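You operate a simulated robot arm through the tools that you are given. There is no shell and no other tool. Be economical: measure what you need, move in short steps, check, and stop when the job is done.

You are at the controls of a simulated robot arm. One attempt, no reset.

JOB
Coat the middle of the mould plate, then shut and clamp the mould.
Fine: between the halves, with the brush, from the tin; put the brush back. Set down upright: short brush. A coat counts when it lies all over at full strength: go over it till it gets no stronger.
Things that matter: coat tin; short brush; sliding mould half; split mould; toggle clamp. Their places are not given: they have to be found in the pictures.

Only the result counts: the job must be done as asked and must still hold three seconds after the hand-in. Knocking over, shifting, dropping, spilling or breaking anything else fails it.

ROBOT AND FRAMES
A 7-joint arm with a two-finger parallel gripper, fixed in place. Base frame: the origin is at the foot of the arm, x ahead of it, y to its left, z up; the work surface is at about z = 0. Lengths are in mm, angles in degrees, forces in N, time in s.
With the tool pointing down near the work surface it reaches from about 240 to 620 mm from the base axis. Its first joint turns from -66.0 to 66.0 degrees. Payload 2.6 kg.
Tool frame: the origin (TCP) lies between the finger pads and is the grasp point; the fingertips stand 30 mm ahead of it; z points along the fingers, y is the line along which they close. Largest opening 94 mm; finger width 28, thickness 10; the body of the gripper, 50 by 96 mm, starts 55 mm behind the TCP.
Orientation is that of the tool frame in the base frame, as a unit quaternion [x, y, z, w]. With the fingers straight down and closing along the base's y, the tool's x points along the base's -x, its y along +y and its z along -z.

CONTROLS
- The arm moves only by the tool servo_tool. Its argument "steps" is a list of rows, each a list of 3 entries, a list of its own where there are three numbers: the shift along the tool's x, y, z in mm, then the turn, a rotation vector about the tool's x, y, z in degrees, then the gripper command, from -1 (fully open) to 1 (shut), values between in proportion. In form: [[[dx, dy, dz], [wx, wy, wz], claw], ...]. A call has 1 to 12 rows; each row is the pose to reach, as a shift and turn from the pose commanded when the call began, along the tool's axes at that moment. Rows are played at 5 a second. More than 50 mm and 8.6 degrees between two rows, or a gripper value outside its range, and nothing of the call is played. A pose out of reach is approached as far as the arm can. The call stops where the force on the tool passes 60 N (or 10 N more than at its start, if that is more) or the arm is blocked; 0.2 s more then pass. The fingers move at their own pace (about 72 mm/s each) and stop on an object; they squeeze with about 26 N. The grip force told is the motor's: it shows also when the fingers shut on nothing. Time passes only in rows, and 0.2 s behind the last, so rows that repeat a pose let the fingers close. The reply holds the time, the measured pose of the TCP, the force on the tool along the base axes, the opening and the grip force, in the units named above and with some noise, with the torque about the TCP (base axes, N m) and any sound that the robot's microphone picked up.
- Cameras (640 x 400 px; columns grow to the right, rows downward): "scene" is fixed at [34, 426.6, 574.2]; the picture's right is [-0.79, -0.61, 0.00], its down [-0.29, 0.38, -0.88] and it looks along [0.53, -0.70, -0.48] (base axes); focal length 305 px, centre (320, 200). "wrist" rides on the gripper at [76, 14, -102] in the tool frame; the picture's right is [-0.18, 0.98, 0.00], its down [-0.75, -0.14, -0.64] and it looks along [-0.63, -0.12, 0.77] (tool axes); focal length 243 px, centre (320, 200).
- camera(camera): a new picture of that camera. No time passes.
- measure_at(camera, pixels): there is no depth. For up to 12 entries [column, row, z] of the newest picture of that camera ("zoom" is the newest enlarged one), the place [x, y] in the base frame at which the ray of that pixel passes the height z, good to about 3 mm. No time passes.
- zoom(camera, box): a new picture of the part [left, top, right, bottom] of that camera's present view, enlarged. No time passes.
- close_job(): hands the job in; it is judged then, once.

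Work in short steps. Measure before you move; look again where a grasp or a placing could have gone wrong, and mend it. You have 80 turns and 46 pictures in all, those below and enlarged ones among them. Open the gripper and draw the arm clear of the work before you hand the job in, unless the task says otherwise; then end with one line.

The tools are called by a JSON object that holds its "api" and its "payload". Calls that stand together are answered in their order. servo_tool: Moves the arm, as the interface text tells. Its arguments: {"type":"object","properties":{"steps":{"type":"array","items":{"type":"array"}}},"required":["steps"]} The other tools are called the same way: camera (camera) takes a picture; measure_at (camera, pixels) gives the place at which the rays of pixels pass given heights; zoom (camera, box) takes an enlarged picture of a part of a camera's view; close_job () hands the job in.

At the start:

```text
time: 0.0
eef_pos: [327.5, 152.3, 412.4]
orientation: [-0.001, 1.0, 0.002, -0.001]
ft_force: [-0.6, -0.4, 0.8]
ft_torque: [0.0, -0.01, 0.0]
opening: 93.9
grip_force: 0.1
```

scene: 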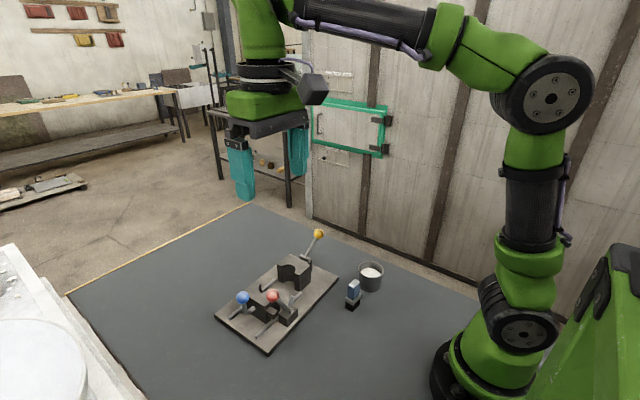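
wrist: 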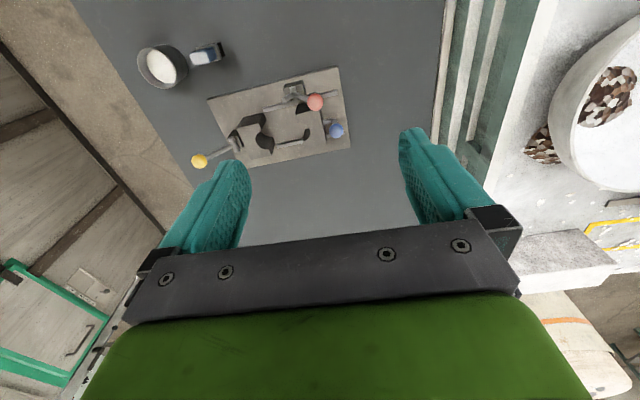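

The pictures show a base plate with the mould at about scene (280,300), the brush at (353,293) and the tin at (370,275). I'll zoom in on both views.

{"api": "zoom", "payload": {"camera": "scene", "box": [205, 215, 405, 355]}}

{"api": "zoom", "payload": {"camera": "wrist", "box": [125, 30, 365, 180]}}

```text
2.86 times, centred on (305, 285) of scene
```

zoom: 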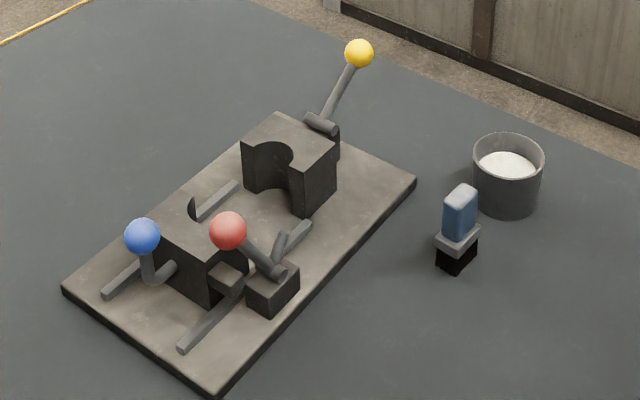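

```text
2.67 times, centred on (245, 105) of wrist
```

zoom: 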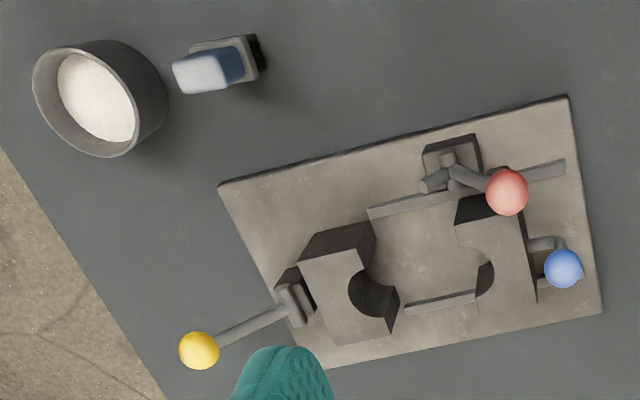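

Now measuring the plate corners, knobs, brush and tin from both views.

{"api": "measure_at", "payload": {"camera": "zoom", "pixels": [[220, 185, 12], [568, 97, 12], [602, 312, 12], [198, 350, 90], [507, 192, 90], [563, 268, 60], [255, 55, 0], [200, 75, 60], [95, 98, 25], [450, 160, 30], [350, 290, 50], [490, 260, 50]]}}

{"api": "measure_at", "payload": {"camera": "scene", "pixels": [[216, 316, 12], [267, 352, 12], [339, 280, 12], [319, 234, 90], [272, 296, 90], [242, 298, 60], [352, 308, 0], [354, 284, 60], [371, 272, 25], [285, 315, 30], [295, 262, 50], [318, 234, 60]]}}

```text
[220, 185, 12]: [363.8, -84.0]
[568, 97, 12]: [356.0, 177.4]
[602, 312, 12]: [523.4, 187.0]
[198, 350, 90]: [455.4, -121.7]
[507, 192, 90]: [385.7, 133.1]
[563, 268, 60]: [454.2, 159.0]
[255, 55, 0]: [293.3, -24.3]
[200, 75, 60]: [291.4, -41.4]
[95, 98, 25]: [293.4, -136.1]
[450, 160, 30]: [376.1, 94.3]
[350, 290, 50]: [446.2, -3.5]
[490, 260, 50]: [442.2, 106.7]
```

```text
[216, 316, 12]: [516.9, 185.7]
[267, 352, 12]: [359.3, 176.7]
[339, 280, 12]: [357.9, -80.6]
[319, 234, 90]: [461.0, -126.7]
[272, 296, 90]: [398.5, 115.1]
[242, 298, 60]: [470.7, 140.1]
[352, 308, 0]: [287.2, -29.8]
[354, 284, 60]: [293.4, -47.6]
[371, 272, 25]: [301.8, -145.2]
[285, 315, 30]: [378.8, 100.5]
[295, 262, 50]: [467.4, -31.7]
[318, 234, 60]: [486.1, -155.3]
```

The knobs triangulate to roughly red (376,135,120), blue (437,160,98) and yellow (449,-114,102). I'll move in for a closer wrist view.

{"api": "servo_tool", "payload": {"steps": [[[20, -30, 27], [0, 0, 0], -1], [[40, -60, 54], [0, 0, 0], -1], [[60, -92, 82], [0, 0, 0], -1], [[60, -92, 110], [0, 0, 0], -1]]}}

{"api": "camera", "payload": {"camera": "wrist"}}

```text
time: 1.0
eef_pos: [267.5, 59.7, 299.5]
orientation: [0.0, 1.0, 0.001, 0.001]
ft_force: [0.1, 0.8, 0.5]
ft_torque: [0.02, -0.01, 0.0]
opening: 93.8
grip_force: 0.0
```

```text
41 pictures are left
```

wrist: 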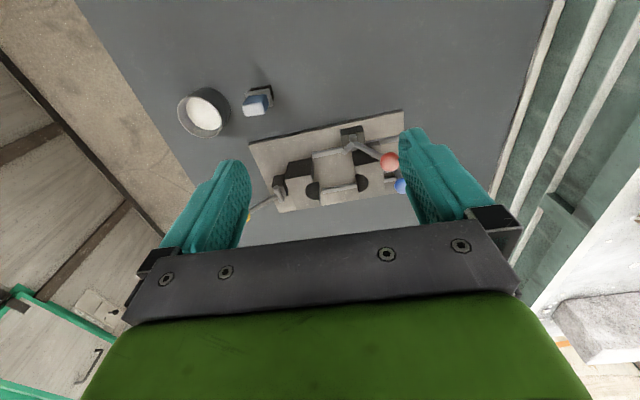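

The mould is small here; I'll move over it so the camera sits above the near plate edge, staying well above the knobs.

{"api": "servo_tool", "payload": {"steps": [[[-45, 0, 10], [0, 0, 0], -1], [[-90, 0, 30], [0, 0, 0], -1], [[-125, 0, 50], [0, 0, 0], -1], [[-125, 0, 70], [0, 0, 0], -1]]}}

{"api": "zoom", "payload": {"camera": "wrist", "box": [120, 0, 520, 250]}}

```text
time: 2.0
eef_pos: [392.6, 60.7, 230.3]
orientation: [0.0, 1.0, 0.001, 0.002]
ft_force: [-0.2, 1.1, 0.8]
ft_torque: [-0.01, 0.03, 0.02]
opening: 94.0
grip_force: 0.0
```

```text
1.60 times, centred on (320, 125) of wrist
```

zoom: 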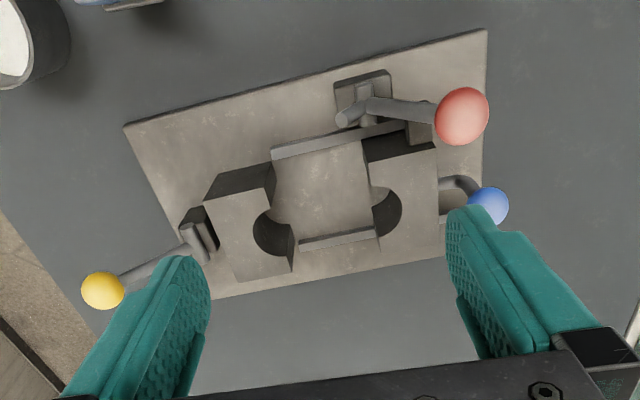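

Zooming on the red lever block and on the yellow lever to identify which is the toggle clamp.

{"api": "zoom", "payload": {"camera": "wrist", "box": [300, 30, 460, 140]}}

{"api": "zoom", "payload": {"camera": "scene", "box": [230, 270, 320, 350]}}

{"api": "zoom", "payload": {"camera": "wrist", "box": [160, 90, 320, 200]}}

```text
3.64 times, centred on (380, 85) of wrist
```

zoom: 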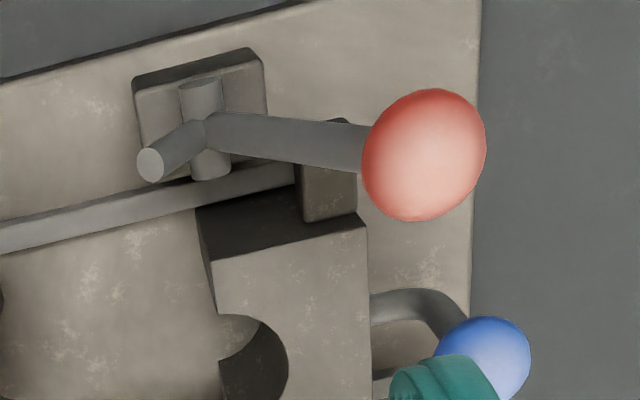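

```text
5.00 times, centred on (275, 310) of scene
```

zoom: 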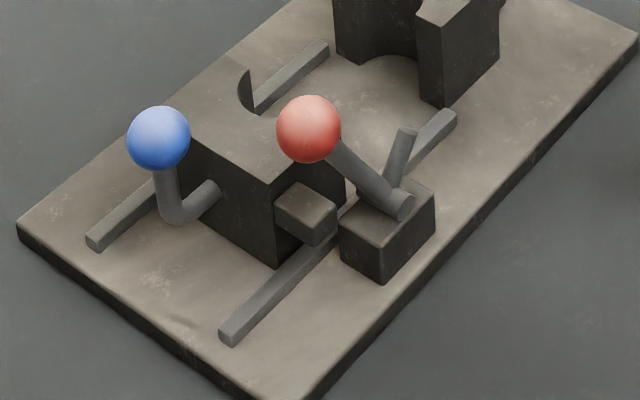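

```text
3.64 times, centred on (240, 145) of wrist
```

zoom: 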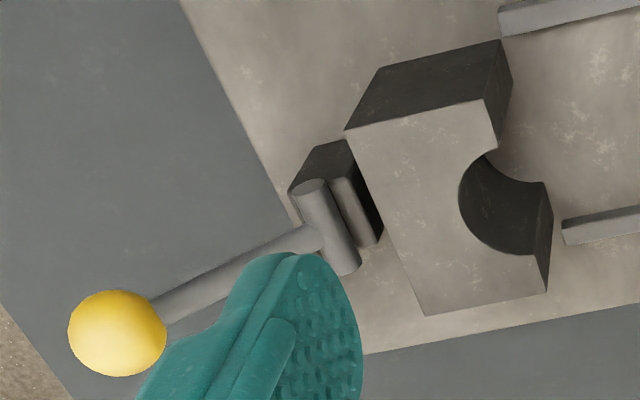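

Red is a pivoting lever (axis along x) with a short finger by the sliding half's lug, so it is likely the toggle clamp. Now measuring block corners, floor patch, lug, pivot and brush.

{"api": "measure_at", "payload": {"camera": "wrist", "pixels": [[246.8, 125.7, 60], [285.8, 116.9, 60], [302.5, 170.5, 60], [351, 102, 60], [392.8, 91.8, 60], [359, 148, 60], [374.4, 75.3, 45], [390, 91, 30], [290, 97, 20], [307, 150, 12], [348, 67, 50], [333.5, 74, 70]]}}

{"api": "measure_at", "payload": {"camera": "scene", "pixels": [[311.3, 265.7, 60], [294.5, 275.2, 60], [289.3, 254.2, 60], [295.9, 289.5, 12], [282, 307, 60], [292, 310.5, 45], [355.5, 312, 50], [356.5, 297, 70]]}}

```text
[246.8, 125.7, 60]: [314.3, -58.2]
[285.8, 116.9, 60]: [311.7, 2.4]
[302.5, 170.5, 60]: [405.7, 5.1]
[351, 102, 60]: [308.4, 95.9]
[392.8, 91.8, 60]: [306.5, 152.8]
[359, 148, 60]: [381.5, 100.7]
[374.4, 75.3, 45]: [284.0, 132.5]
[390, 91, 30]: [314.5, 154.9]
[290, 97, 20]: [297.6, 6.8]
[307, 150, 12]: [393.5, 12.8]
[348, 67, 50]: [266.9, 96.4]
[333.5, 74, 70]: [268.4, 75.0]
```

```text
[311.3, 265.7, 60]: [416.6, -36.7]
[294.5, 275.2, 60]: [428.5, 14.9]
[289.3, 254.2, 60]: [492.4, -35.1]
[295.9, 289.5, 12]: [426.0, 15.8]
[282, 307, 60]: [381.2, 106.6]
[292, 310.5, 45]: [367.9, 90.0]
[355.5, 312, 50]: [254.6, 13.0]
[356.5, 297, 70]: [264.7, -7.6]
```

Those wrist readings used the older pose's picture; I take a fresh wrist picture and remeasure.

{"api": "camera", "payload": {"camera": "wrist"}}

{"api": "measure_at", "payload": {"camera": "wrist", "pixels": [[246.8, 125.7, 60], [285.8, 116.9, 60], [302.5, 170.5, 60], [351, 102, 60], [392.8, 91.8, 60], [395, 153, 60], [374.4, 75.3, 45], [390, 91, 30], [290, 97, 20], [307, 150, 12], [348, 67, 50], [333.5, 74, 70]]}}

```text
36 pictures are left
```

wrist: 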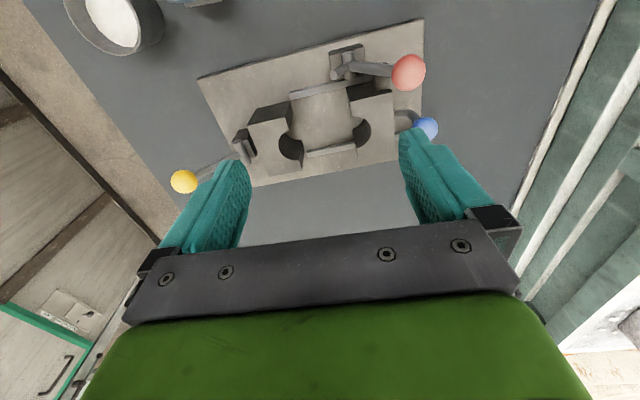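

```text
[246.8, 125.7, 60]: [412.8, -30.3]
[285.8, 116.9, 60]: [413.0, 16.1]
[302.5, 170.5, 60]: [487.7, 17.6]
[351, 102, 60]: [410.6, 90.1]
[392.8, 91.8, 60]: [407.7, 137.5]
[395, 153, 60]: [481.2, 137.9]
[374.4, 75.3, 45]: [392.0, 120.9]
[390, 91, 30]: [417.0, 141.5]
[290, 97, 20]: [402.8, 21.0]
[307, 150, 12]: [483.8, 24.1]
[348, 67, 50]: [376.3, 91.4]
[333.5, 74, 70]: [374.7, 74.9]
```

Mould geometry is consistent now: fixed half y -30..17, sliding half y 90..138, gap floor x 403..484. Next I hover above the brush at about (290,-37) to see it closely.

{"api": "servo_tool", "payload": {"steps": [[[30, -30, 0], [0, 0, 0], -1], [[60, -60, 10], [0, 0, 0], -1], [[90, -90, 30], [0, 0, 0], -1], [[103, -98, 60], [0, 0, 0], -1]]}}

{"api": "camera", "payload": {"camera": "wrist"}}

{"api": "zoom", "payload": {"camera": "wrist", "box": [220, 60, 420, 200]}}

```text
time: 3.0
eef_pos: [288.7, -37.3, 168.6]
orientation: [0.0, 1.0, 0.0, 0.001]
ft_force: [0.2, 1.0, -0.2]
ft_torque: [0.01, -0.02, 0.01]
opening: 93.7
grip_force: 0.1
```

```text
35 pictures are left
```

wrist: 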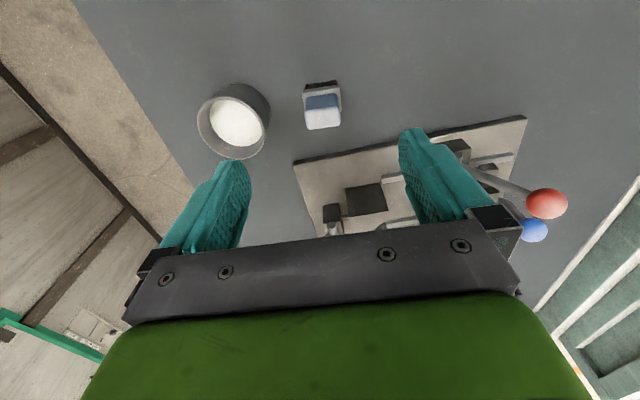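

```text
2.86 times, centred on (320, 130) of wrist
```

zoom: 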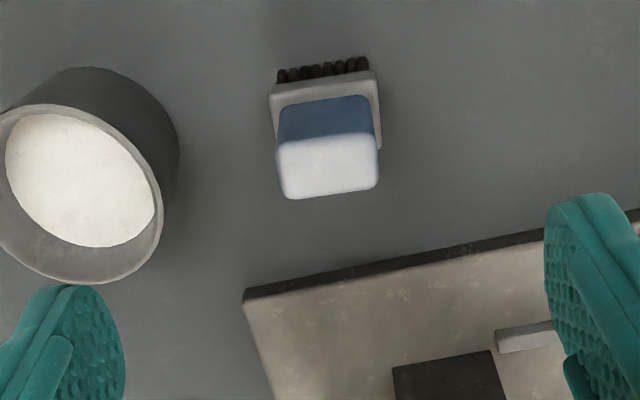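

Measuring the brush's top face, ferrule and bristle edge, and the tin rim and liquid.

{"api": "measure_at", "payload": {"camera": "zoom", "pixels": [[278, 145, 70], [377, 133, 70], [286, 198, 70], [378, 187, 70], [278, 82, 0], [369, 70, 0], [270, 95, 25], [376, 75, 25], [80, 180, 45], [5, 165, 40], [155, 215, 40], [66, 180, 40]]}}

{"api": "zoom", "payload": {"camera": "scene", "box": [330, 250, 400, 320]}}

```text
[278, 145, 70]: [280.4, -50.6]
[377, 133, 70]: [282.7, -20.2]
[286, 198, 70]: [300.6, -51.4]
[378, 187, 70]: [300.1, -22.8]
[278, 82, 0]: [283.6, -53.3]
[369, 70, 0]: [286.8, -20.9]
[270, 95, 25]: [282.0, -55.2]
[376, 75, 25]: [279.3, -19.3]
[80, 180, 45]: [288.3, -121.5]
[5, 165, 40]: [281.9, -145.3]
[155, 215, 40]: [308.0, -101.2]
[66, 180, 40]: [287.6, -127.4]
```

```text
5.71 times, centred on (365, 285) of scene
```

zoom: 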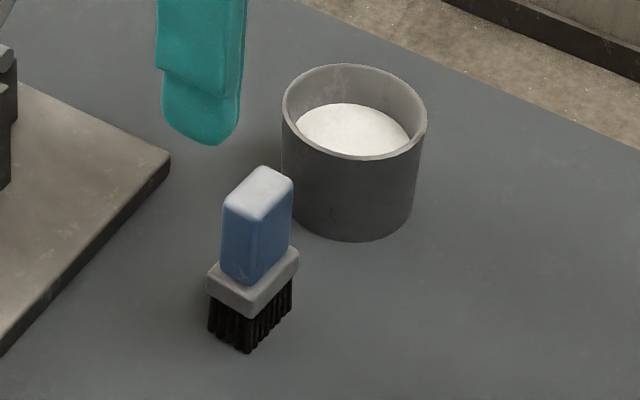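

Brush is about 20 (x) by 30 (y), standing at (291,-37). I measure the heights of its parts and of the tin from the scene zoom and wrist picture.

{"api": "measure_at", "payload": {"camera": "zoom", "pixels": [[247, 352, 0], [247, 318, 20], [249, 295, 30], [250, 284, 30], [250, 221, 70], [250, 221, 60], [354, 112, 60], [354, 112, 50], [352, 130, 45], [352, 130, 35], [282, 108, 55], [427, 128, 55]]}}

{"api": "measure_at", "payload": {"camera": "wrist", "pixels": [[231, 128, 60], [231, 128, 50], [236, 123, 45], [236, 123, 35], [197, 120, 55], [266, 135, 55], [231, 97, 55], [231, 160, 55]]}}

```text
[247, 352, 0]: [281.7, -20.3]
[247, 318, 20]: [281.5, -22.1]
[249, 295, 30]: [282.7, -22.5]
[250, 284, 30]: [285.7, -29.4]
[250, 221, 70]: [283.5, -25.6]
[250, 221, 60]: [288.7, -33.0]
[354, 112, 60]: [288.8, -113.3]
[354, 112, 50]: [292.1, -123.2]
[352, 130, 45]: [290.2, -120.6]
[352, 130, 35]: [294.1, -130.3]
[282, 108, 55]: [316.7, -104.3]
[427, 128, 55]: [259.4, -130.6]
```

```text
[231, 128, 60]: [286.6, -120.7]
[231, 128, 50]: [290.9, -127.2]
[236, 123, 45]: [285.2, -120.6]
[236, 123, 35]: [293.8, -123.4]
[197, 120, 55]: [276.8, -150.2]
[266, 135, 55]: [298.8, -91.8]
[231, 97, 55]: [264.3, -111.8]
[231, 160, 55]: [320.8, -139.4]
```

Brush: ferrule z≈20-30, handle up to 70, centre (291,-37). Tin centre is near (291,-124), liquid ≈40, rim ≈52. I'll grip across the thin side (x), so turn the tool -90° about its z.

{"api": "servo_tool", "payload": {"steps": [[[0, 0, 0], [0, 0, -8.2], -1], [[0, 0, 0], [0, 0, -16.4], -1], [[0, 0, 0], [0, 0, -24.6], -1], [[0, 0, 0], [0, 0, -32.8], -1], [[0, 0, 0], [0, 0, -41], -1], [[0, 0, 0], [0, 0, -49.2], -1], [[0, 0, 0], [0, 0, -57.4], -1], [[0, 0, 0], [0, 0, -65.6], -1], [[0, 0, 0], [0, 0, -73.8], -1], [[0, 0, 0], [0, 0, -82], -1], [[0, 0, 0], [0, 0, -90], -1]]}}

{"api": "camera", "payload": {"camera": "wrist"}}

```text
time: 5.4
eef_pos: [289.2, -38.5, 171.6]
orientation: [0.708, -0.707, 0.0, -0.001]
ft_force: [0.2, 0.1, -1.2]
ft_torque: [-0.04, -0.01, -0.03]
opening: 94.4
grip_force: 0.0
```

```text
32 pictures are left
```

wrist: 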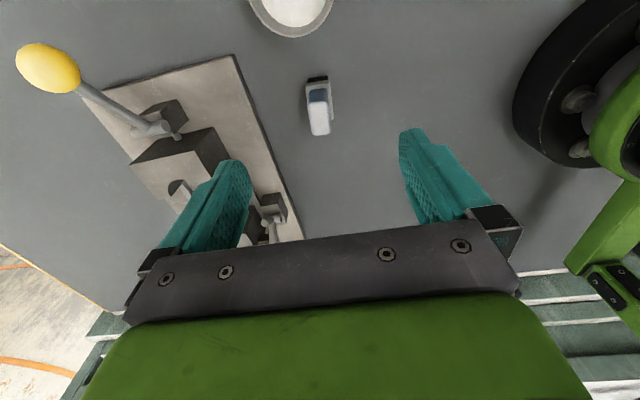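

The brush shows at (318,105), between the fingers. I go down to z≈64 with the fingers partly closed, then check.

{"api": "servo_tool", "payload": {"steps": [[[-1.5, -2, 35], [0, 0, 0], -0.3], [[-1.5, -2, 70], [0, 0, 0], -0.3], [[-1.5, -2, 90], [0, 0, 0], -0.3], [[-1.5, -2, 107], [0, 0, 0], -0.3]]}}

{"api": "camera", "payload": {"camera": "wrist"}}

```text
time: 6.4
eef_pos: [291.8, -36.7, 62.9]
orientation: [-0.707, 0.707, 0.001, 0.001]
ft_force: [0.7, -0.6, 0.4]
ft_torque: [-0.01, -0.02, -0.01]
opening: 61.1
grip_force: 0.1
```

```text
31 pictures are left
```

wrist: 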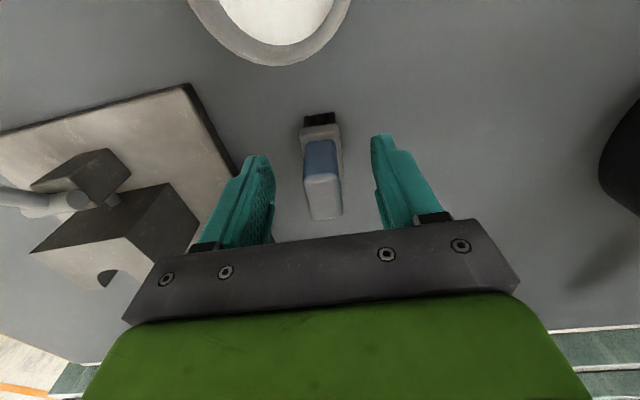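

The brush lies centred between the fingers at (322,170). Closing to grip.

{"api": "servo_tool", "payload": {"steps": [[[0, 0, 0], [0, 0, 0], 0.3], [[0, 0, 0], [0, 0, 0], 1], [[0, 0, 0], [0, 0, 0], 1], [[0, 0, 0], [0, 0, 0], 1], [[0, 0, 0], [0, 0, 0], 1]]}}

```text
time: 7.6
eef_pos: [291.5, -37.7, 63.7]
orientation: [0.708, -0.707, -0.001, -0.001]
ft_force: [0.4, -0.4, 0.0]
ft_torque: [-0.02, -0.02, -0.02]
opening: 23.0
grip_force: 26.5
```

Gripped at 23 mm opening. I lift to z≈130 and move over the tin at (291,-124).

{"api": "servo_tool", "payload": {"steps": [[[0, 0, -35], [0, 0, 0], 1], [[0, 0, -70], [0, 0, 0], 1], [[43, 0, -70], [0, 0, 0], 1], [[86.5, 0, -70], [0, 0, 0], 1], [[86.5, 0, -70], [0, 0, 0], 1]]}}

{"api": "zoom", "payload": {"camera": "scene", "box": [310, 200, 430, 310]}}

{"api": "camera", "payload": {"camera": "wrist"}}

```text
time: 8.8
eef_pos: [292.1, -123.0, 133.5]
orientation: [-0.707, 0.707, 0.0, 0.001]
ft_force: [0.3, 1.0, -0.5]
ft_torque: [-0.01, 0.04, -0.03]
opening: 23.0
grip_force: 26.5
```

```text
3.64 times, centred on (370, 255) of scene
```

zoom: 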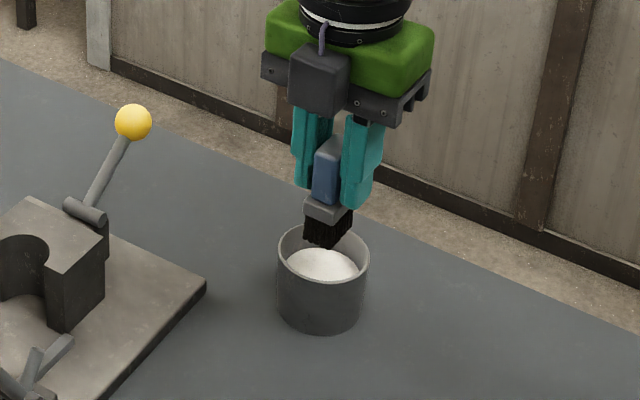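

```text
29 pictures are left
```

wrist: 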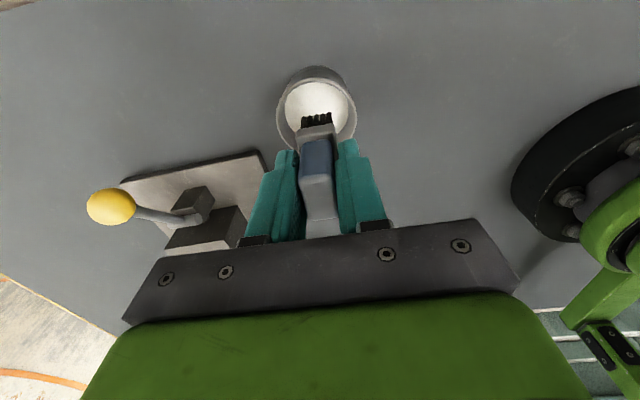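

The bristles hang over the white liquid; I check the rim centre from this view before dipping.

{"api": "measure_at", "payload": {"camera": "wrist", "pixels": [[277, 115, 52], [357, 107, 52], [317, 103, 38], [313, 68, 52]]}}

```text
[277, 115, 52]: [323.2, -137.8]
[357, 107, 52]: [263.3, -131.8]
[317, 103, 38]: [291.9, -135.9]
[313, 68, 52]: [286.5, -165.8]
```

{"api": "zoom", "payload": {"camera": "wrist", "box": [260, 50, 380, 160]}}

```text
3.64 times, centred on (320, 105) of wrist
```

zoom: 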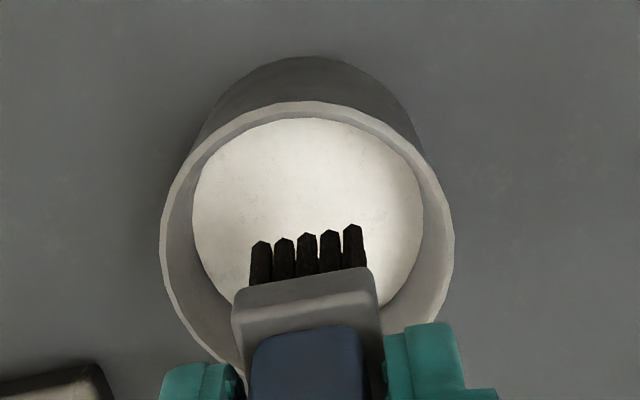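

Measuring the rim top edge, lower rim sides and bottom edge in this zoom.

{"api": "measure_at", "payload": {"camera": "zoom", "pixels": [[297, 100, 52], [160, 245, 52], [454, 235, 52], [240, 372, 52], [445, 300, 52], [193, 200, 38], [422, 200, 38], [300, 118, 38], [305, 238, 70]]}}

```text
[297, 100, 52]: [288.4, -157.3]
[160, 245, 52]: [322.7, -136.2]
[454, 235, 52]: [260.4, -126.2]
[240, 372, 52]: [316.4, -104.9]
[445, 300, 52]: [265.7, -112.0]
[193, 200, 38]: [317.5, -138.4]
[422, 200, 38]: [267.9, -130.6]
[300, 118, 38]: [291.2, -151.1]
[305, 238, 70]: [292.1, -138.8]
```

Rim centre is (291.5,-126), so I shift 3 mm and dip down to z≈92.

{"api": "servo_tool", "payload": {"steps": [[[3, 0, 15], [0, 0, 0], 1], [[3, 0, 30], [0, 0, 0], 1], [[3, 0, 41], [0, 0, 0], 1], [[3, 0, 41], [0, 0, 0], 1], [[3, 0, 41], [0, 0, 0], 1]]}}

{"api": "zoom", "payload": {"camera": "scene", "box": [310, 200, 430, 310]}}

```text
time: 10.0
eef_pos: [291.6, -126.0, 93.3]
orientation: [-0.707, 0.707, -0.001, 0.001]
ft_force: [-7.0, 2.3, 19.9]
ft_torque: [0.16, 0.31, 0.04]
opening: 23.3
grip_force: 25.5
```

```text
3.64 times, centred on (370, 255) of scene
```

zoom: 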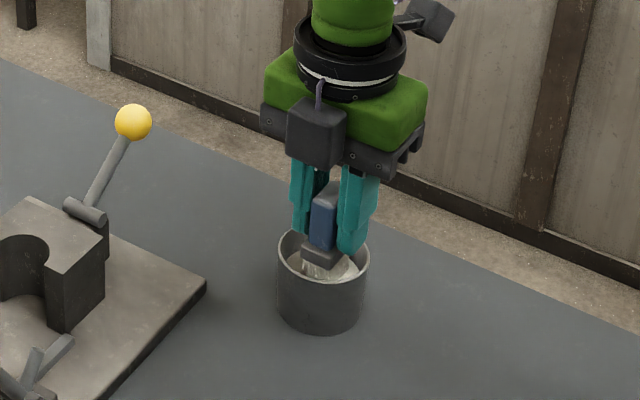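

The upward force of 20 N shows the bristles have met the contents, and they look wetted. I raise now and check the bristles.

{"api": "servo_tool", "payload": {"steps": [[[3, 0, 30], [0, 0, 0], 1], [[3, 0, 0], [0, 0, 0], 1], [[3, 0, -10], [0, 0, 0], 1]]}}

{"api": "zoom", "payload": {"camera": "scene", "box": [310, 200, 430, 310]}}

```text
time: 10.4
eef_pos: [297.5, -129.0, 79.9]
orientation: [-0.705, 0.709, -0.009, 0.004]
ft_force: [-5.8, 2.6, 19.1]
ft_torque: [-0.08, -0.14, 0.05]
opening: 23.2
grip_force: 25.9
stopped in row 1: the force on the tool passed its limit at 170 N (the readings are from after the stop); the commanded pose is now the measured one
```

```text
3.64 times, centred on (370, 255) of scene
```

zoom: 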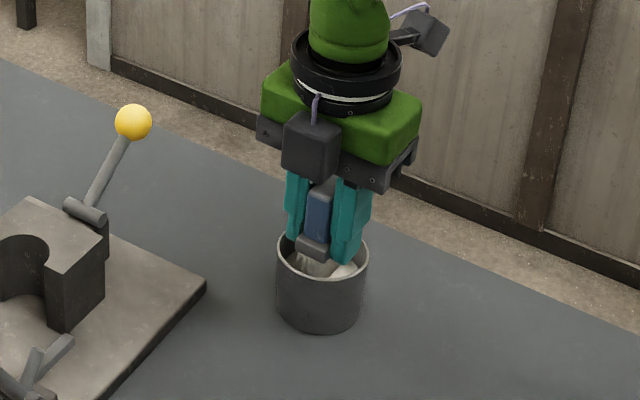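

My error: rows count from the call's start, so that pushed down instead of up and the force limit stopped it. I now lift straight up gently and inspect.

{"api": "servo_tool", "payload": {"steps": [[[0, 0, -8], [0, 0, 0], 1], [[0, 0, -20], [0, 0, 0], 1], [[0, 0, -35], [0, 0, 0], 1], [[0, 0, -58], [0, 0, 0], 1]]}}

{"api": "zoom", "payload": {"camera": "scene", "box": [310, 200, 430, 310]}}

{"api": "zoom", "payload": {"camera": "wrist", "box": [240, 50, 400, 190]}}

```text
time: 11.4
eef_pos: [295.2, -128.7, 137.3]
orientation: [-0.706, 0.708, -0.008, 0.004]
ft_force: [-0.3, 0.1, -1.0]
ft_torque: [0.05, 0.04, 0.02]
opening: 23.2
grip_force: 25.7
```

```text
3.64 times, centred on (370, 255) of scene
```

zoom: 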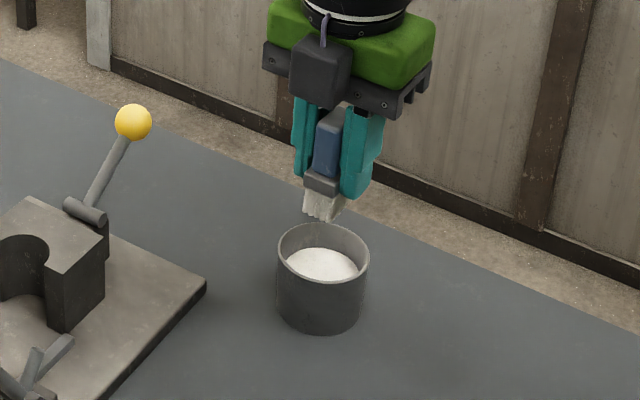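

```text
2.86 times, centred on (320, 120) of wrist
```

zoom: 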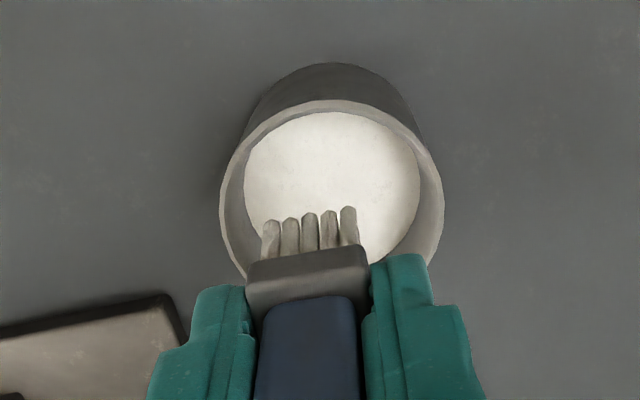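

Tin hasn't moved and the bristles are loaded white. The brush slid about 15 mm up in the grip (tip now ≈47 mm below the TCP). I level the 1° tilt and carry it at height around the mould to above the gap (445,53).

{"api": "servo_tool", "payload": {"steps": [[[0, 0, -10], [-1, -0.3, 0], 1], [[-45, 0, -10], [-1, -0.3, 0], 1], [[-90, 0, -10], [-1, -0.3, 0], 1], [[-135, 0, -10], [-1, -0.3, 0], 1], [[-182, 0, -10], [-1, -0.3, 0], 1], [[-182, -45, -10], [-1, -0.3, 0], 1], [[-182, -90, -10], [-1, -0.3, 0], 1], [[-182, -130, -10], [-1, -0.3, 0], 1], [[-182, -150, -10], [-1, -0.3, 0], 1]]}}

{"api": "zoom", "payload": {"camera": "scene", "box": [205, 215, 365, 355]}}

{"api": "camera", "payload": {"camera": "wrist"}}

```text
time: 13.4
eef_pos: [446.4, 52.4, 148.7]
orientation: [-0.705, 0.709, 0.0, 0.001]
ft_force: [-0.4, 0.5, -1.2]
ft_torque: [-0.04, -0.01, 0.0]
opening: 23.1
grip_force: 25.7
```

```text
2.86 times, centred on (285, 285) of scene
```

zoom: 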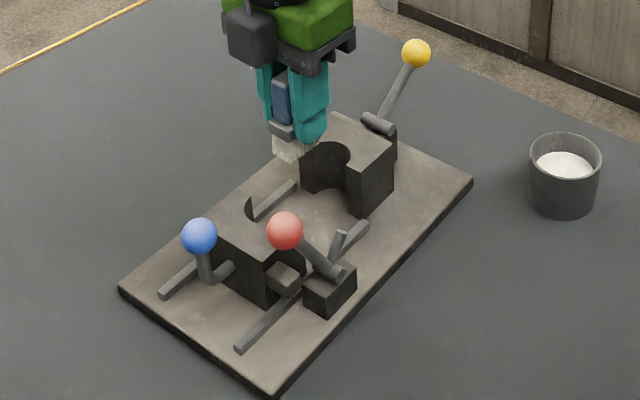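

```text
22 pictures are left
```

wrist: 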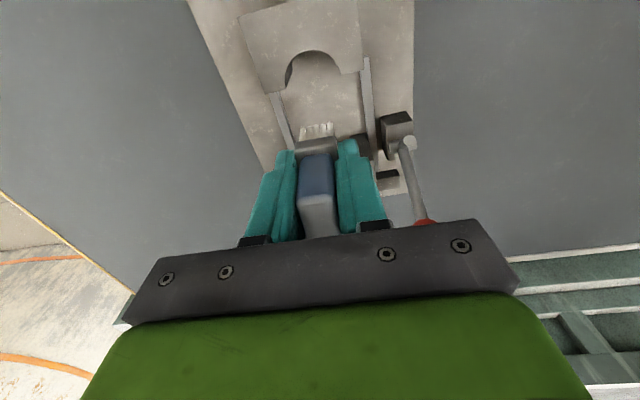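

The gap is below the brush; I measure the rails' inner edges, floor edge at the fixed half and plate corner.

{"api": "measure_at", "payload": {"camera": "wrist", "pixels": [[282, 100, 12], [296, 145, 12], [362, 90, 12], [366, 125, 12], [320, 92, 12], [360, 60, 12], [286, 90, 12], [316, 136, 101]]}}

```text
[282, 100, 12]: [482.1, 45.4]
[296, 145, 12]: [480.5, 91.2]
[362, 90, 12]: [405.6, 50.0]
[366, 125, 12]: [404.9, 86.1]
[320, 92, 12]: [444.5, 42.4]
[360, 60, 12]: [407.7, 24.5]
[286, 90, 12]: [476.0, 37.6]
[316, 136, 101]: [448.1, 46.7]
```

Floor spans x 406–481, y 17–90. I lower at the centre to just above contact (z≈64) and read force.

{"api": "servo_tool", "payload": {"steps": [[[0, 2, 40], [0, 0, 0], 1], [[0, 2, 70], [0, 0, 0], 1], [[0, 2, 82], [0, 0, 0], 1], [[0, 2, 86], [0, 0, 0], 1]]}}

{"api": "zoom", "payload": {"camera": "scene", "box": [235, 245, 335, 325]}}

```text
time: 14.4
eef_pos: [444.4, 51.8, 62.3]
orientation: [-0.706, 0.708, 0.0, 0.0]
ft_force: [-0.6, 0.5, -1.1]
ft_torque: [-0.02, 0.02, -0.01]
opening: 23.4
grip_force: 26.4
```

```text
5.00 times, centred on (285, 285) of scene
```

zoom: 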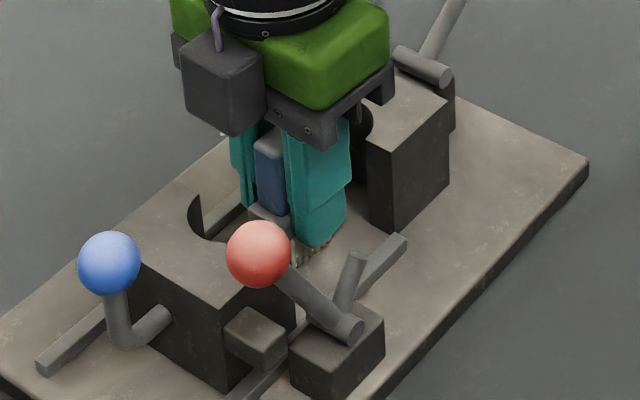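

No contact force yet; I lower in 1 mm rows to feel for the plate.

{"api": "servo_tool", "payload": {"steps": [[[0, 0, 2], [0, 0, 0], 1], [[0, 0, 4], [0, 0, 0], 1], [[0, 0, 4], [0, 0, 0], 1]]}}

```text
time: 15.2
eef_pos: [445.2, 52.7, 60.1]
orientation: [-0.705, 0.709, 0.0, 0.001]
ft_force: [-12.4, -1.2, 32.4]
ft_torque: [-0.01, 0.4, -0.03]
opening: 23.2
grip_force: 25.7
```

Contact at z≈60 with 32 N, a bit heavy. I ease up 1.3 mm and stroke along x in the middle lane.

{"api": "servo_tool", "payload": {"steps": [[[0, 0, -1.3], [0, 0, 0], 1], [[0, 12, -1.3], [0, 0, 0], 1], [[0, 24, -1.3], [0, 0, 0], 1], [[0, 12, -1.3], [0, 0, 0], 1], [[0, 0, -1.3], [0, 0, 0], 1], [[0, -12, -1.3], [0, 0, 0], 1], [[0, -23, -1.3], [0, 0, 0], 1], [[0, -12, -1.3], [0, 0, 0], 1], [[0, 0, -1.3], [0, 0, 0], 1]]}}

{"api": "zoom", "payload": {"camera": "wrist", "box": [200, 0, 440, 180]}}

```text
time: 17.2
eef_pos: [445.4, 52.8, 60.9]
orientation: [-0.706, 0.709, -0.001, 0.001]
ft_force: [6.5, 0.3, 11.7]
ft_torque: [0.02, -0.26, -0.01]
opening: 23.0
grip_force: 25.9
```

```text
2.22 times, centred on (320, 90) of wrist
```

zoom: 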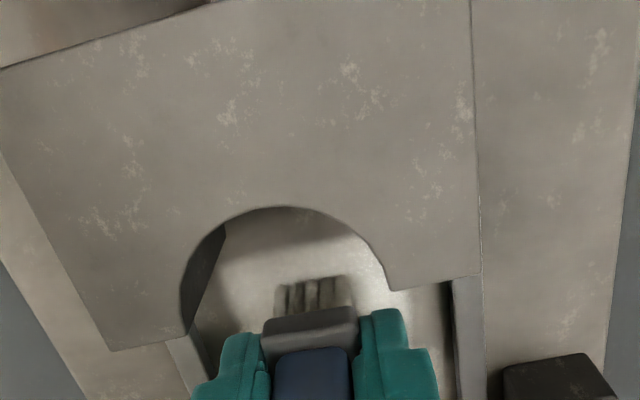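

A white coat is forming. Now the lane nearer the fixed half (y≈38), several passes.

{"api": "servo_tool", "payload": {"steps": [[[8, 0, 0], [0, 0, 0], 1], [[15, 0, 0], [0, 0, 0], 1], [[15, 12, 0], [0, 0, 0], 1], [[15, 25, 0], [0, 0, 0], 1], [[15, 12, 0], [0, 0, 0], 1], [[15, 0, 0], [0, 0, 0], 1], [[15, -12, 0], [0, 0, 0], 1], [[15, -24, 0], [0, 0, 0], 1], [[8, -24, 0], [0, 0, 0], 1], [[8, -12, 0], [0, 0, 0], 1], [[8, 0, 0], [0, 0, 0], 1], [[8, 12, 0], [0, 0, 0], 1]]}}

{"api": "servo_tool", "payload": {"steps": [[[0, 12, 0], [0, 0, 0], 1], [[-7, 12, 0], [0, 0, 0], 1], [[-15, 12, 0], [0, 0, 0], 1], [[-23, 12, 0], [0, 0, 0], 1], [[-23, 0, 0], [0, 0, 0], 1], [[-23, -12, 0], [0, 0, 0], 1], [[-23, -24, 0], [0, 0, 0], 1], [[-23, -36, 0], [0, 0, 0], 1], [[-16, -36, 0], [0, 0, 0], 1], [[-16, -24, 0], [0, 0, 0], 1], [[-16, -12, 0], [0, 0, 0], 1], [[-16, 0, 0], [0, 0, 0], 1]]}}

```text
time: 19.8
eef_pos: [431.6, 44.9, 59.5]
orientation: [-0.706, 0.709, 0.001, 0.0]
ft_force: [-0.2, -0.7, 0.5]
ft_torque: [-0.04, -0.05, 0.0]
opening: 23.2
grip_force: 26.2
```

```text
time: 22.4
eef_pos: [432.3, 60.3, 60.9]
orientation: [-0.706, 0.709, 0.001, 0.001]
ft_force: [2.2, -0.3, 5.4]
ft_torque: [-0.03, -0.11, 0.05]
opening: 23.1
grip_force: 26.4
```

Contact force has fallen to a few newtons. I lift clear and inspect the coat.

{"api": "servo_tool", "payload": {"steps": [[[0, 0, -40], [0, 0, 0], 1], [[0, 0, -85], [0, 0, 0], 1], [[40, 0, -100], [0, 0, 0], 1], [[60, 0, -110], [0, 0, 0], 1]]}}

{"api": "camera", "payload": {"camera": "wrist"}}

{"api": "zoom", "payload": {"camera": "scene", "box": [235, 245, 335, 325]}}

```text
time: 23.4
eef_pos: [432.0, 0.4, 168.4]
orientation: [-0.706, 0.708, 0.001, 0.0]
ft_force: [0.1, 0.0, -0.6]
ft_torque: [-0.01, -0.03, -0.01]
opening: 23.1
grip_force: 26.2
```

```text
19 pictures are left
```

wrist: 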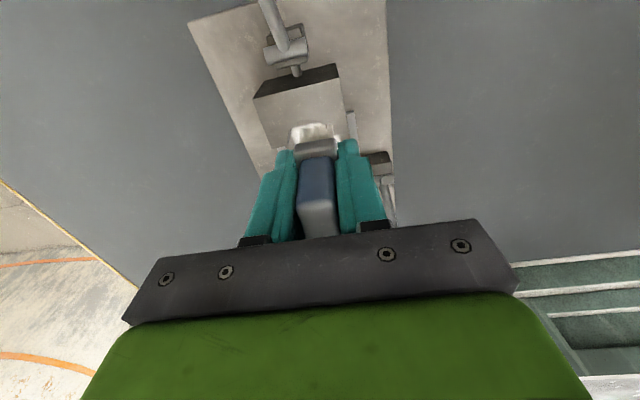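

```text
5.00 times, centred on (285, 285) of scene
```

zoom: 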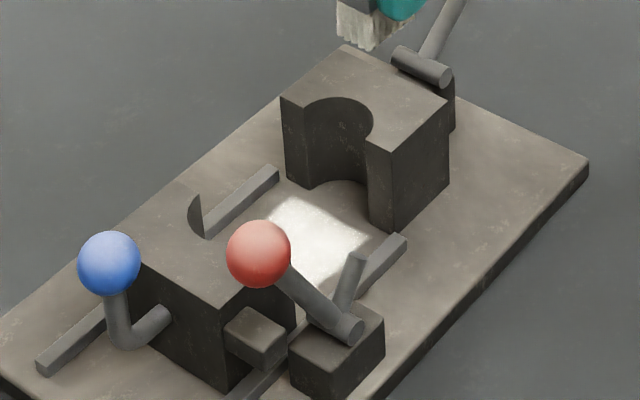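

The scene shows a bright white square between the halves. For a full view, I move the tool to y≈115, keeping high, so the camera looks down on it.

{"api": "servo_tool", "payload": {"steps": [[[-40, 0, -20], [0, 0, 0], 1], [[-80, -5, -25], [0, 0, 0], 1], [[-115, -10, -25], [0, 0, 0], 1], [[-115, -10, -25], [0, 0, 0], 1]]}}

{"api": "zoom", "payload": {"camera": "wrist", "box": [230, 0, 420, 150]}}

```text
time: 24.4
eef_pos: [442.5, 115.3, 195.3]
orientation: [-0.705, 0.709, 0.001, 0.0]
ft_force: [0.5, -0.6, -1.9]
ft_torque: [0.01, 0.02, -0.03]
opening: 23.0
grip_force: 26.4
```

```text
2.67 times, centred on (325, 75) of wrist
```

zoom: 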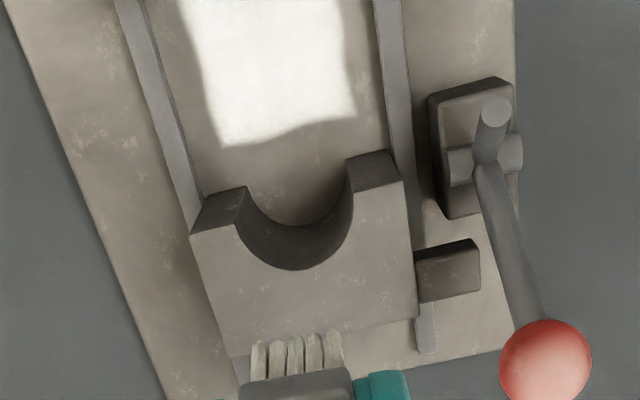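

Measuring the white area's edges.

{"api": "measure_at", "payload": {"camera": "zoom", "pixels": [[225, 147, 12], [355, 117, 12], [180, 10, 12], [338, 10, 12], [345, 70, 12], [205, 90, 12], [210, 232, 60], [400, 180, 60], [290, 340, 90]]}}

{"api": "servo_tool", "payload": {"steps": [[[-20, 0, 0], [0, 0, 0], 1], [[-40, 0, 0], [0, 0, 0], 1], [[-40, 0, 0], [0, 0, 0], 1]]}}

{"api": "zoom", "payload": {"camera": "wrist", "box": [230, 0, 420, 150]}}

```text
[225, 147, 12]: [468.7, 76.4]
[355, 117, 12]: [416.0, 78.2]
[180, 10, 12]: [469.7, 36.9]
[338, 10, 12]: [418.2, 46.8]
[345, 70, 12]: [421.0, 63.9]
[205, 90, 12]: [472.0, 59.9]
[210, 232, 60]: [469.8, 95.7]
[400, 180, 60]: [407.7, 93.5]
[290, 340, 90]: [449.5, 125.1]
```

```text
time: 25.2
eef_pos: [444.0, 157.0, 194.1]
orientation: [-0.706, 0.708, 0.001, 0.0]
ft_force: [1.4, -0.3, -1.6]
ft_torque: [0.01, -0.03, 0.04]
opening: 23.1
grip_force: 26.0
```

```text
2.67 times, centred on (325, 75) of wrist
```

zoom: 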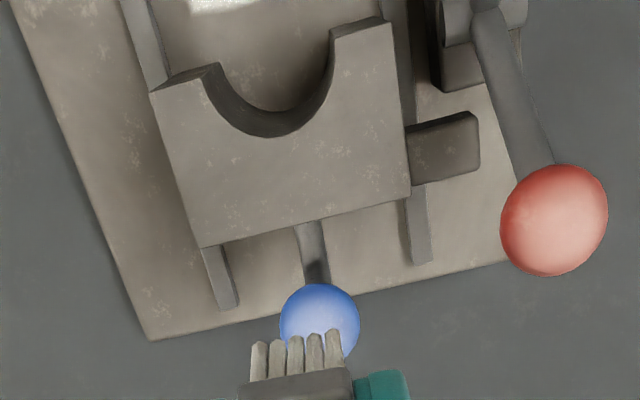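

The white area (x 416–471, up to y 77) is narrower than my strokes, so it looks like a set patch. I go back to y≈80 to see its other side.

{"api": "servo_tool", "payload": {"steps": [[[30, 0, 0], [0, 0, 0], 1], [[60, 0, 0], [0, 0, 0], 1], [[77, 0, 0], [0, 0, 0], 1], [[77, 0, 0], [0, 0, 0], 1]]}}

{"api": "zoom", "payload": {"camera": "wrist", "box": [230, 0, 420, 150]}}

```text
time: 26.2
eef_pos: [442.9, 76.4, 193.1]
orientation: [-0.706, 0.708, 0.0, 0.0]
ft_force: [-0.4, 0.3, 0.2]
ft_torque: [0.01, 0.01, 0.0]
opening: 23.1
grip_force: 26.0
```

```text
2.67 times, centred on (325, 75) of wrist
```

zoom: 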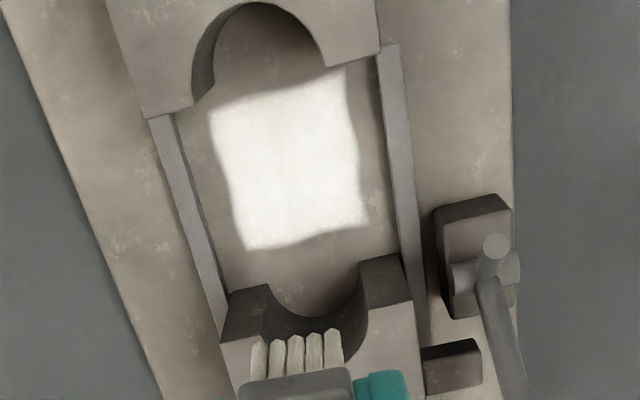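

The patch is well visible: (210..365, 80..250). Measuring its edges; the upper edge looks slightly fainter.

{"api": "measure_at", "payload": {"camera": "zoom", "pixels": [[212, 112, 12], [345, 78, 12], [245, 250, 12], [366, 228, 12], [280, 92, 12], [330, 72, 60]]}}

{"api": "zoom", "payload": {"camera": "wrist", "box": [285, 15, 375, 100]}}

```text
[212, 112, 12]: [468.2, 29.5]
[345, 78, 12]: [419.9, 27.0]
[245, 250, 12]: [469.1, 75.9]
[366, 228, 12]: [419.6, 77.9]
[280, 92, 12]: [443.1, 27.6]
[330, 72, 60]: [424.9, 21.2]
```

```text
4.71 times, centred on (330, 58) of wrist
```

zoom: 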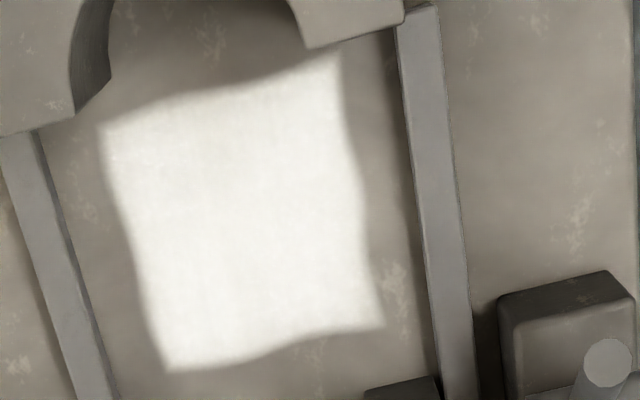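

The patch is about 50×50 centred (444,52) and evenly white. I'll go over it again to make sure it is saturated: descend at the y≈68 lane.

{"api": "servo_tool", "payload": {"steps": [[[8, -1, 45], [0, 0, 0], 1], [[8, -1, 90], [0, 0, 0], 1], [[8, -1, 120], [0, 0, 0], 1], [[8, -1, 130], [0, 0, 0], 1], [[8, -1, 132], [0, 0, 0], 1], [[8, -1, 132], [0, 0, 0], 1]]}}

```text
time: 27.6
eef_pos: [443.1, 70.5, 61.4]
orientation: [-0.705, 0.709, 0.0, 0.0]
ft_force: [0.0, -0.1, 0.1]
ft_torque: [0.01, 0.01, -0.02]
opening: 23.3
grip_force: 26.0
```

No contact yet at 61.4; I go 1.5 mm lower, 3 mm away from the sliding half, and stroke lanes y≈67 and 53.

{"api": "servo_tool", "payload": {"steps": [[[3, 0, 0], [0, 0, 0], 1], [[3, 0, 1.7], [0, 0, 0], 1], [[3, 12, 1.7], [0, 0, 0], 1], [[3, 24, 1.7], [0, 0, 0], 1], [[3, 12, 1.7], [0, 0, 0], 1], [[3, 0, 1.7], [0, 0, 0], 1], [[3, -12, 1.7], [0, 0, 0], 1], [[3, -24, 1.7], [0, 0, 0], 1], [[10, -24, 1.7], [0, 0, 0], 1], [[17, -24, 1.7], [0, 0, 0], 1], [[17, -12, 1.7], [0, 0, 0], 1], [[17, 0, 1.7], [0, 0, 0], 1]]}}

{"api": "servo_tool", "payload": {"steps": [[[0, 12, 0], [0, 0, 0], 1], [[0, 24, 0], [0, 0, 0], 1], [[8, 24, 0], [0, 0, 0], 1], [[14, 24, 0], [0, 0, 0], 1], [[14, 12, 0], [0, 0, 0], 1], [[14, 0, 0], [0, 0, 0], 1], [[14, -12, 0], [0, 0, 0], 1], [[14, -24, 0], [0, 0, 0], 1], [[14, -12, 0], [0, 0, 0], 1], [[14, 0, 0], [0, 0, 0], 1], [[14, 12, 0], [0, 0, 0], 1], [[14, 24, 0], [0, 0, 0], 1]]}}

```text
time: 30.2
eef_pos: [443.5, 54.1, 60.2]
orientation: [-0.705, 0.709, 0.0, 0.0]
ft_force: [-0.4, 0.6, -0.5]
ft_torque: [-0.03, -0.03, -0.01]
opening: 22.9
grip_force: 25.9
```

```text
time: 32.8
eef_pos: [420.3, 38.7, 61.6]
orientation: [-0.706, 0.708, -0.001, 0.001]
ft_force: [0.2, 0.3, -0.3]
ft_torque: [0.01, -0.01, -0.02]
opening: 22.9
grip_force: 25.7
```

Force stays near zero, so the bristles may just be skimming. I move to centre-lane and press 1.5–2.5 mm lower, reading force.

{"api": "servo_tool", "payload": {"steps": [[[0, 0, 1], [0, 0, 0], 1], [[0, 0, 1.5], [0, 0, 0], 1], [[0, -6, 1.5], [0, 0, 0], 1]]}}

```text
time: 33.6
eef_pos: [424.6, 39.7, 57.9]
orientation: [-0.706, 0.709, 0.0, 0.001]
ft_force: [-3.5, 1.2, 6.9]
ft_torque: [-0.01, 0.15, 0.0]
opening: 23.0
grip_force: 25.9
```

Contact now at about 7 N. Passing over all lanes at this height, starting with y≈39.

{"api": "servo_tool", "payload": {"steps": [[[0, 6, 0.3], [0, 0, 0], 1], [[0, -6, 0.3], [0, 0, 0], 1], [[0, -18, 0.3], [0, 0, 0], 1], [[0, -30, 0.3], [0, 0, 0], 1], [[0, -42, 0.3], [0, 0, 0], 1], [[0, -30, 0.3], [0, 0, 0], 1], [[0, -18, 0.3], [0, 0, 0], 1], [[0, -6, 0.3], [0, 0, 0], 1], [[0, 6, 0.3], [0, 0, 0], 1], [[-7, 6, 0.3], [0, 0, 0], 1], [[-14, 6, 0.3], [0, 0, 0], 1]]}}

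{"api": "servo_tool", "payload": {"steps": [[[0, -12, 0], [0, 0, 0], 1], [[0, -24, 0], [0, 0, 0], 1], [[0, -36, 0], [0, 0, 0], 1], [[0, -48, 0], [0, 0, 0], 1], [[0, -36, 0], [0, 0, 0], 1], [[0, -24, 0], [0, 0, 0], 1], [[0, -12, 0], [0, 0, 0], 1], [[0, 0, 0], [0, 0, 0], 1], [[-7, 0, 0], [0, 0, 0], 1], [[-14, 0, 0], [0, 0, 0], 1]]}}

{"api": "servo_tool", "payload": {"steps": [[[0, -12, 0], [0, 0, 0], 1], [[0, -24, 0], [0, 0, 0], 1], [[0, -36, 0], [0, 0, 0], 1], [[0, -48, 0], [0, 0, 0], 1], [[0, -36, 0], [0, 0, 0], 1], [[0, -24, 0], [0, 0, 0], 1], [[0, -12, 0], [0, 0, 0], 1], [[0, 0, 0], [0, 0, 0], 1], [[0, -12, 0], [0, 0, 0], 1], [[0, -24, 0], [0, 0, 0], 1]]}}

```text
time: 36.0
eef_pos: [420.1, 52.9, 58.5]
orientation: [-0.705, 0.709, 0.0, 0.0]
ft_force: [-0.8, -7.1, 13.3]
ft_torque: [-0.16, 0.03, -0.02]
opening: 23.3
grip_force: 25.9
```

```text
time: 38.2
eef_pos: [419.4, 65.9, 59.4]
orientation: [-0.706, 0.709, 0.0, 0.0]
ft_force: [-1.8, -8.3, 17.9]
ft_torque: [-0.25, 0.07, -0.02]
opening: 23.3
grip_force: 26.1
```

```text
time: 40.4
eef_pos: [443.7, 66.7, 58.6]
orientation: [-0.706, 0.708, 0.001, -0.001]
ft_force: [-2.9, -0.7, 5.7]
ft_torque: [0.02, 0.12, -0.03]
opening: 23.0
grip_force: 26.2
```

Good contact throughout. I lift to the same viewpoint as before and compare.

{"api": "servo_tool", "payload": {"steps": [[[0, 0, -40], [0, 0, 0], 1], [[0, 0, -85], [0, 0, 0], 1], [[-5, 0, -115], [0, 0, 0], 1], [[-10, 0, -134], [0, 0, 0], 1], [[-10, 0, -134], [0, 0, 0], 1]]}}

{"api": "zoom", "payload": {"camera": "wrist", "box": [285, 15, 375, 100]}}

```text
time: 41.6
eef_pos: [444.0, 76.8, 193.9]
orientation: [-0.706, 0.709, 0.001, 0.0]
ft_force: [0.3, 0.6, -0.7]
ft_torque: [-0.01, 0.0, -0.01]
opening: 22.9
grip_force: 26.1
```

```text
4.71 times, centred on (330, 58) of wrist
```

zoom: 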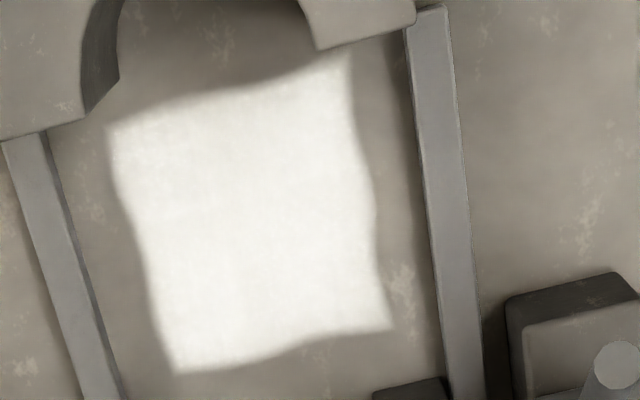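

The coat is unchanged and even, so it is saturated. Now I return the brush to its place (291.5,-37): x first, then y, staying high.

{"api": "servo_tool", "payload": {"steps": [[[0, 40, 0], [0, 0, 0], 1], [[0, 80, 0], [0, 0, 0], 1], [[0, 120, 0], [0, 0, 0], 1], [[0, 152, 0], [0, 0, 0], 1], [[40, 152, 0], [0, 0, 0], 1], [[80, 152, 20], [0, 0, 0], 1], [[113.5, 152, 50], [0, 0, 0], 1], [[113.5, 152, 90], [0, 0, 0], 1], [[113.5, 152, 130], [0, 0, 0], 1], [[113.5, 152, 136], [0, 0, 0], 1], [[113.5, 152, 136], [0, 0, 0], 1]]}}

{"api": "zoom", "payload": {"camera": "scene", "box": [310, 240, 410, 330]}}

```text
time: 44.0
eef_pos: [290.5, -35.0, 56.7]
orientation: [-0.705, 0.709, 0.0, 0.001]
ft_force: [-0.2, 0.5, -0.6]
ft_torque: [-0.02, 0.02, 0.0]
opening: 23.3
grip_force: 25.4
```

```text
4.44 times, centred on (360, 285) of scene
```

zoom: 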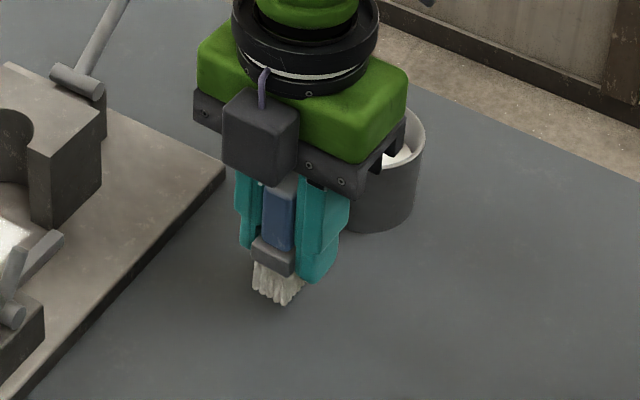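

Brush hangs about 9 mm above its spot. Lowering in small rows, shifting 1.5 mm to the original place.

{"api": "servo_tool", "payload": {"steps": [[[1.5, -1, 3], [0, 0, 0], 1], [[1.5, -1, 6], [0, 0, 0], 1], [[1.5, -1, 8.5], [0, 0, 0], 1], [[1.5, -1, 8.5], [0, 0, 0], 1]]}}

```text
time: 45.0
eef_pos: [292.0, -36.2, 48.3]
orientation: [-0.706, 0.708, 0.0, 0.001]
ft_force: [0.6, 0.5, 0.1]
ft_torque: [0.0, -0.02, 0.02]
opening: 23.2
grip_force: 26.0
```

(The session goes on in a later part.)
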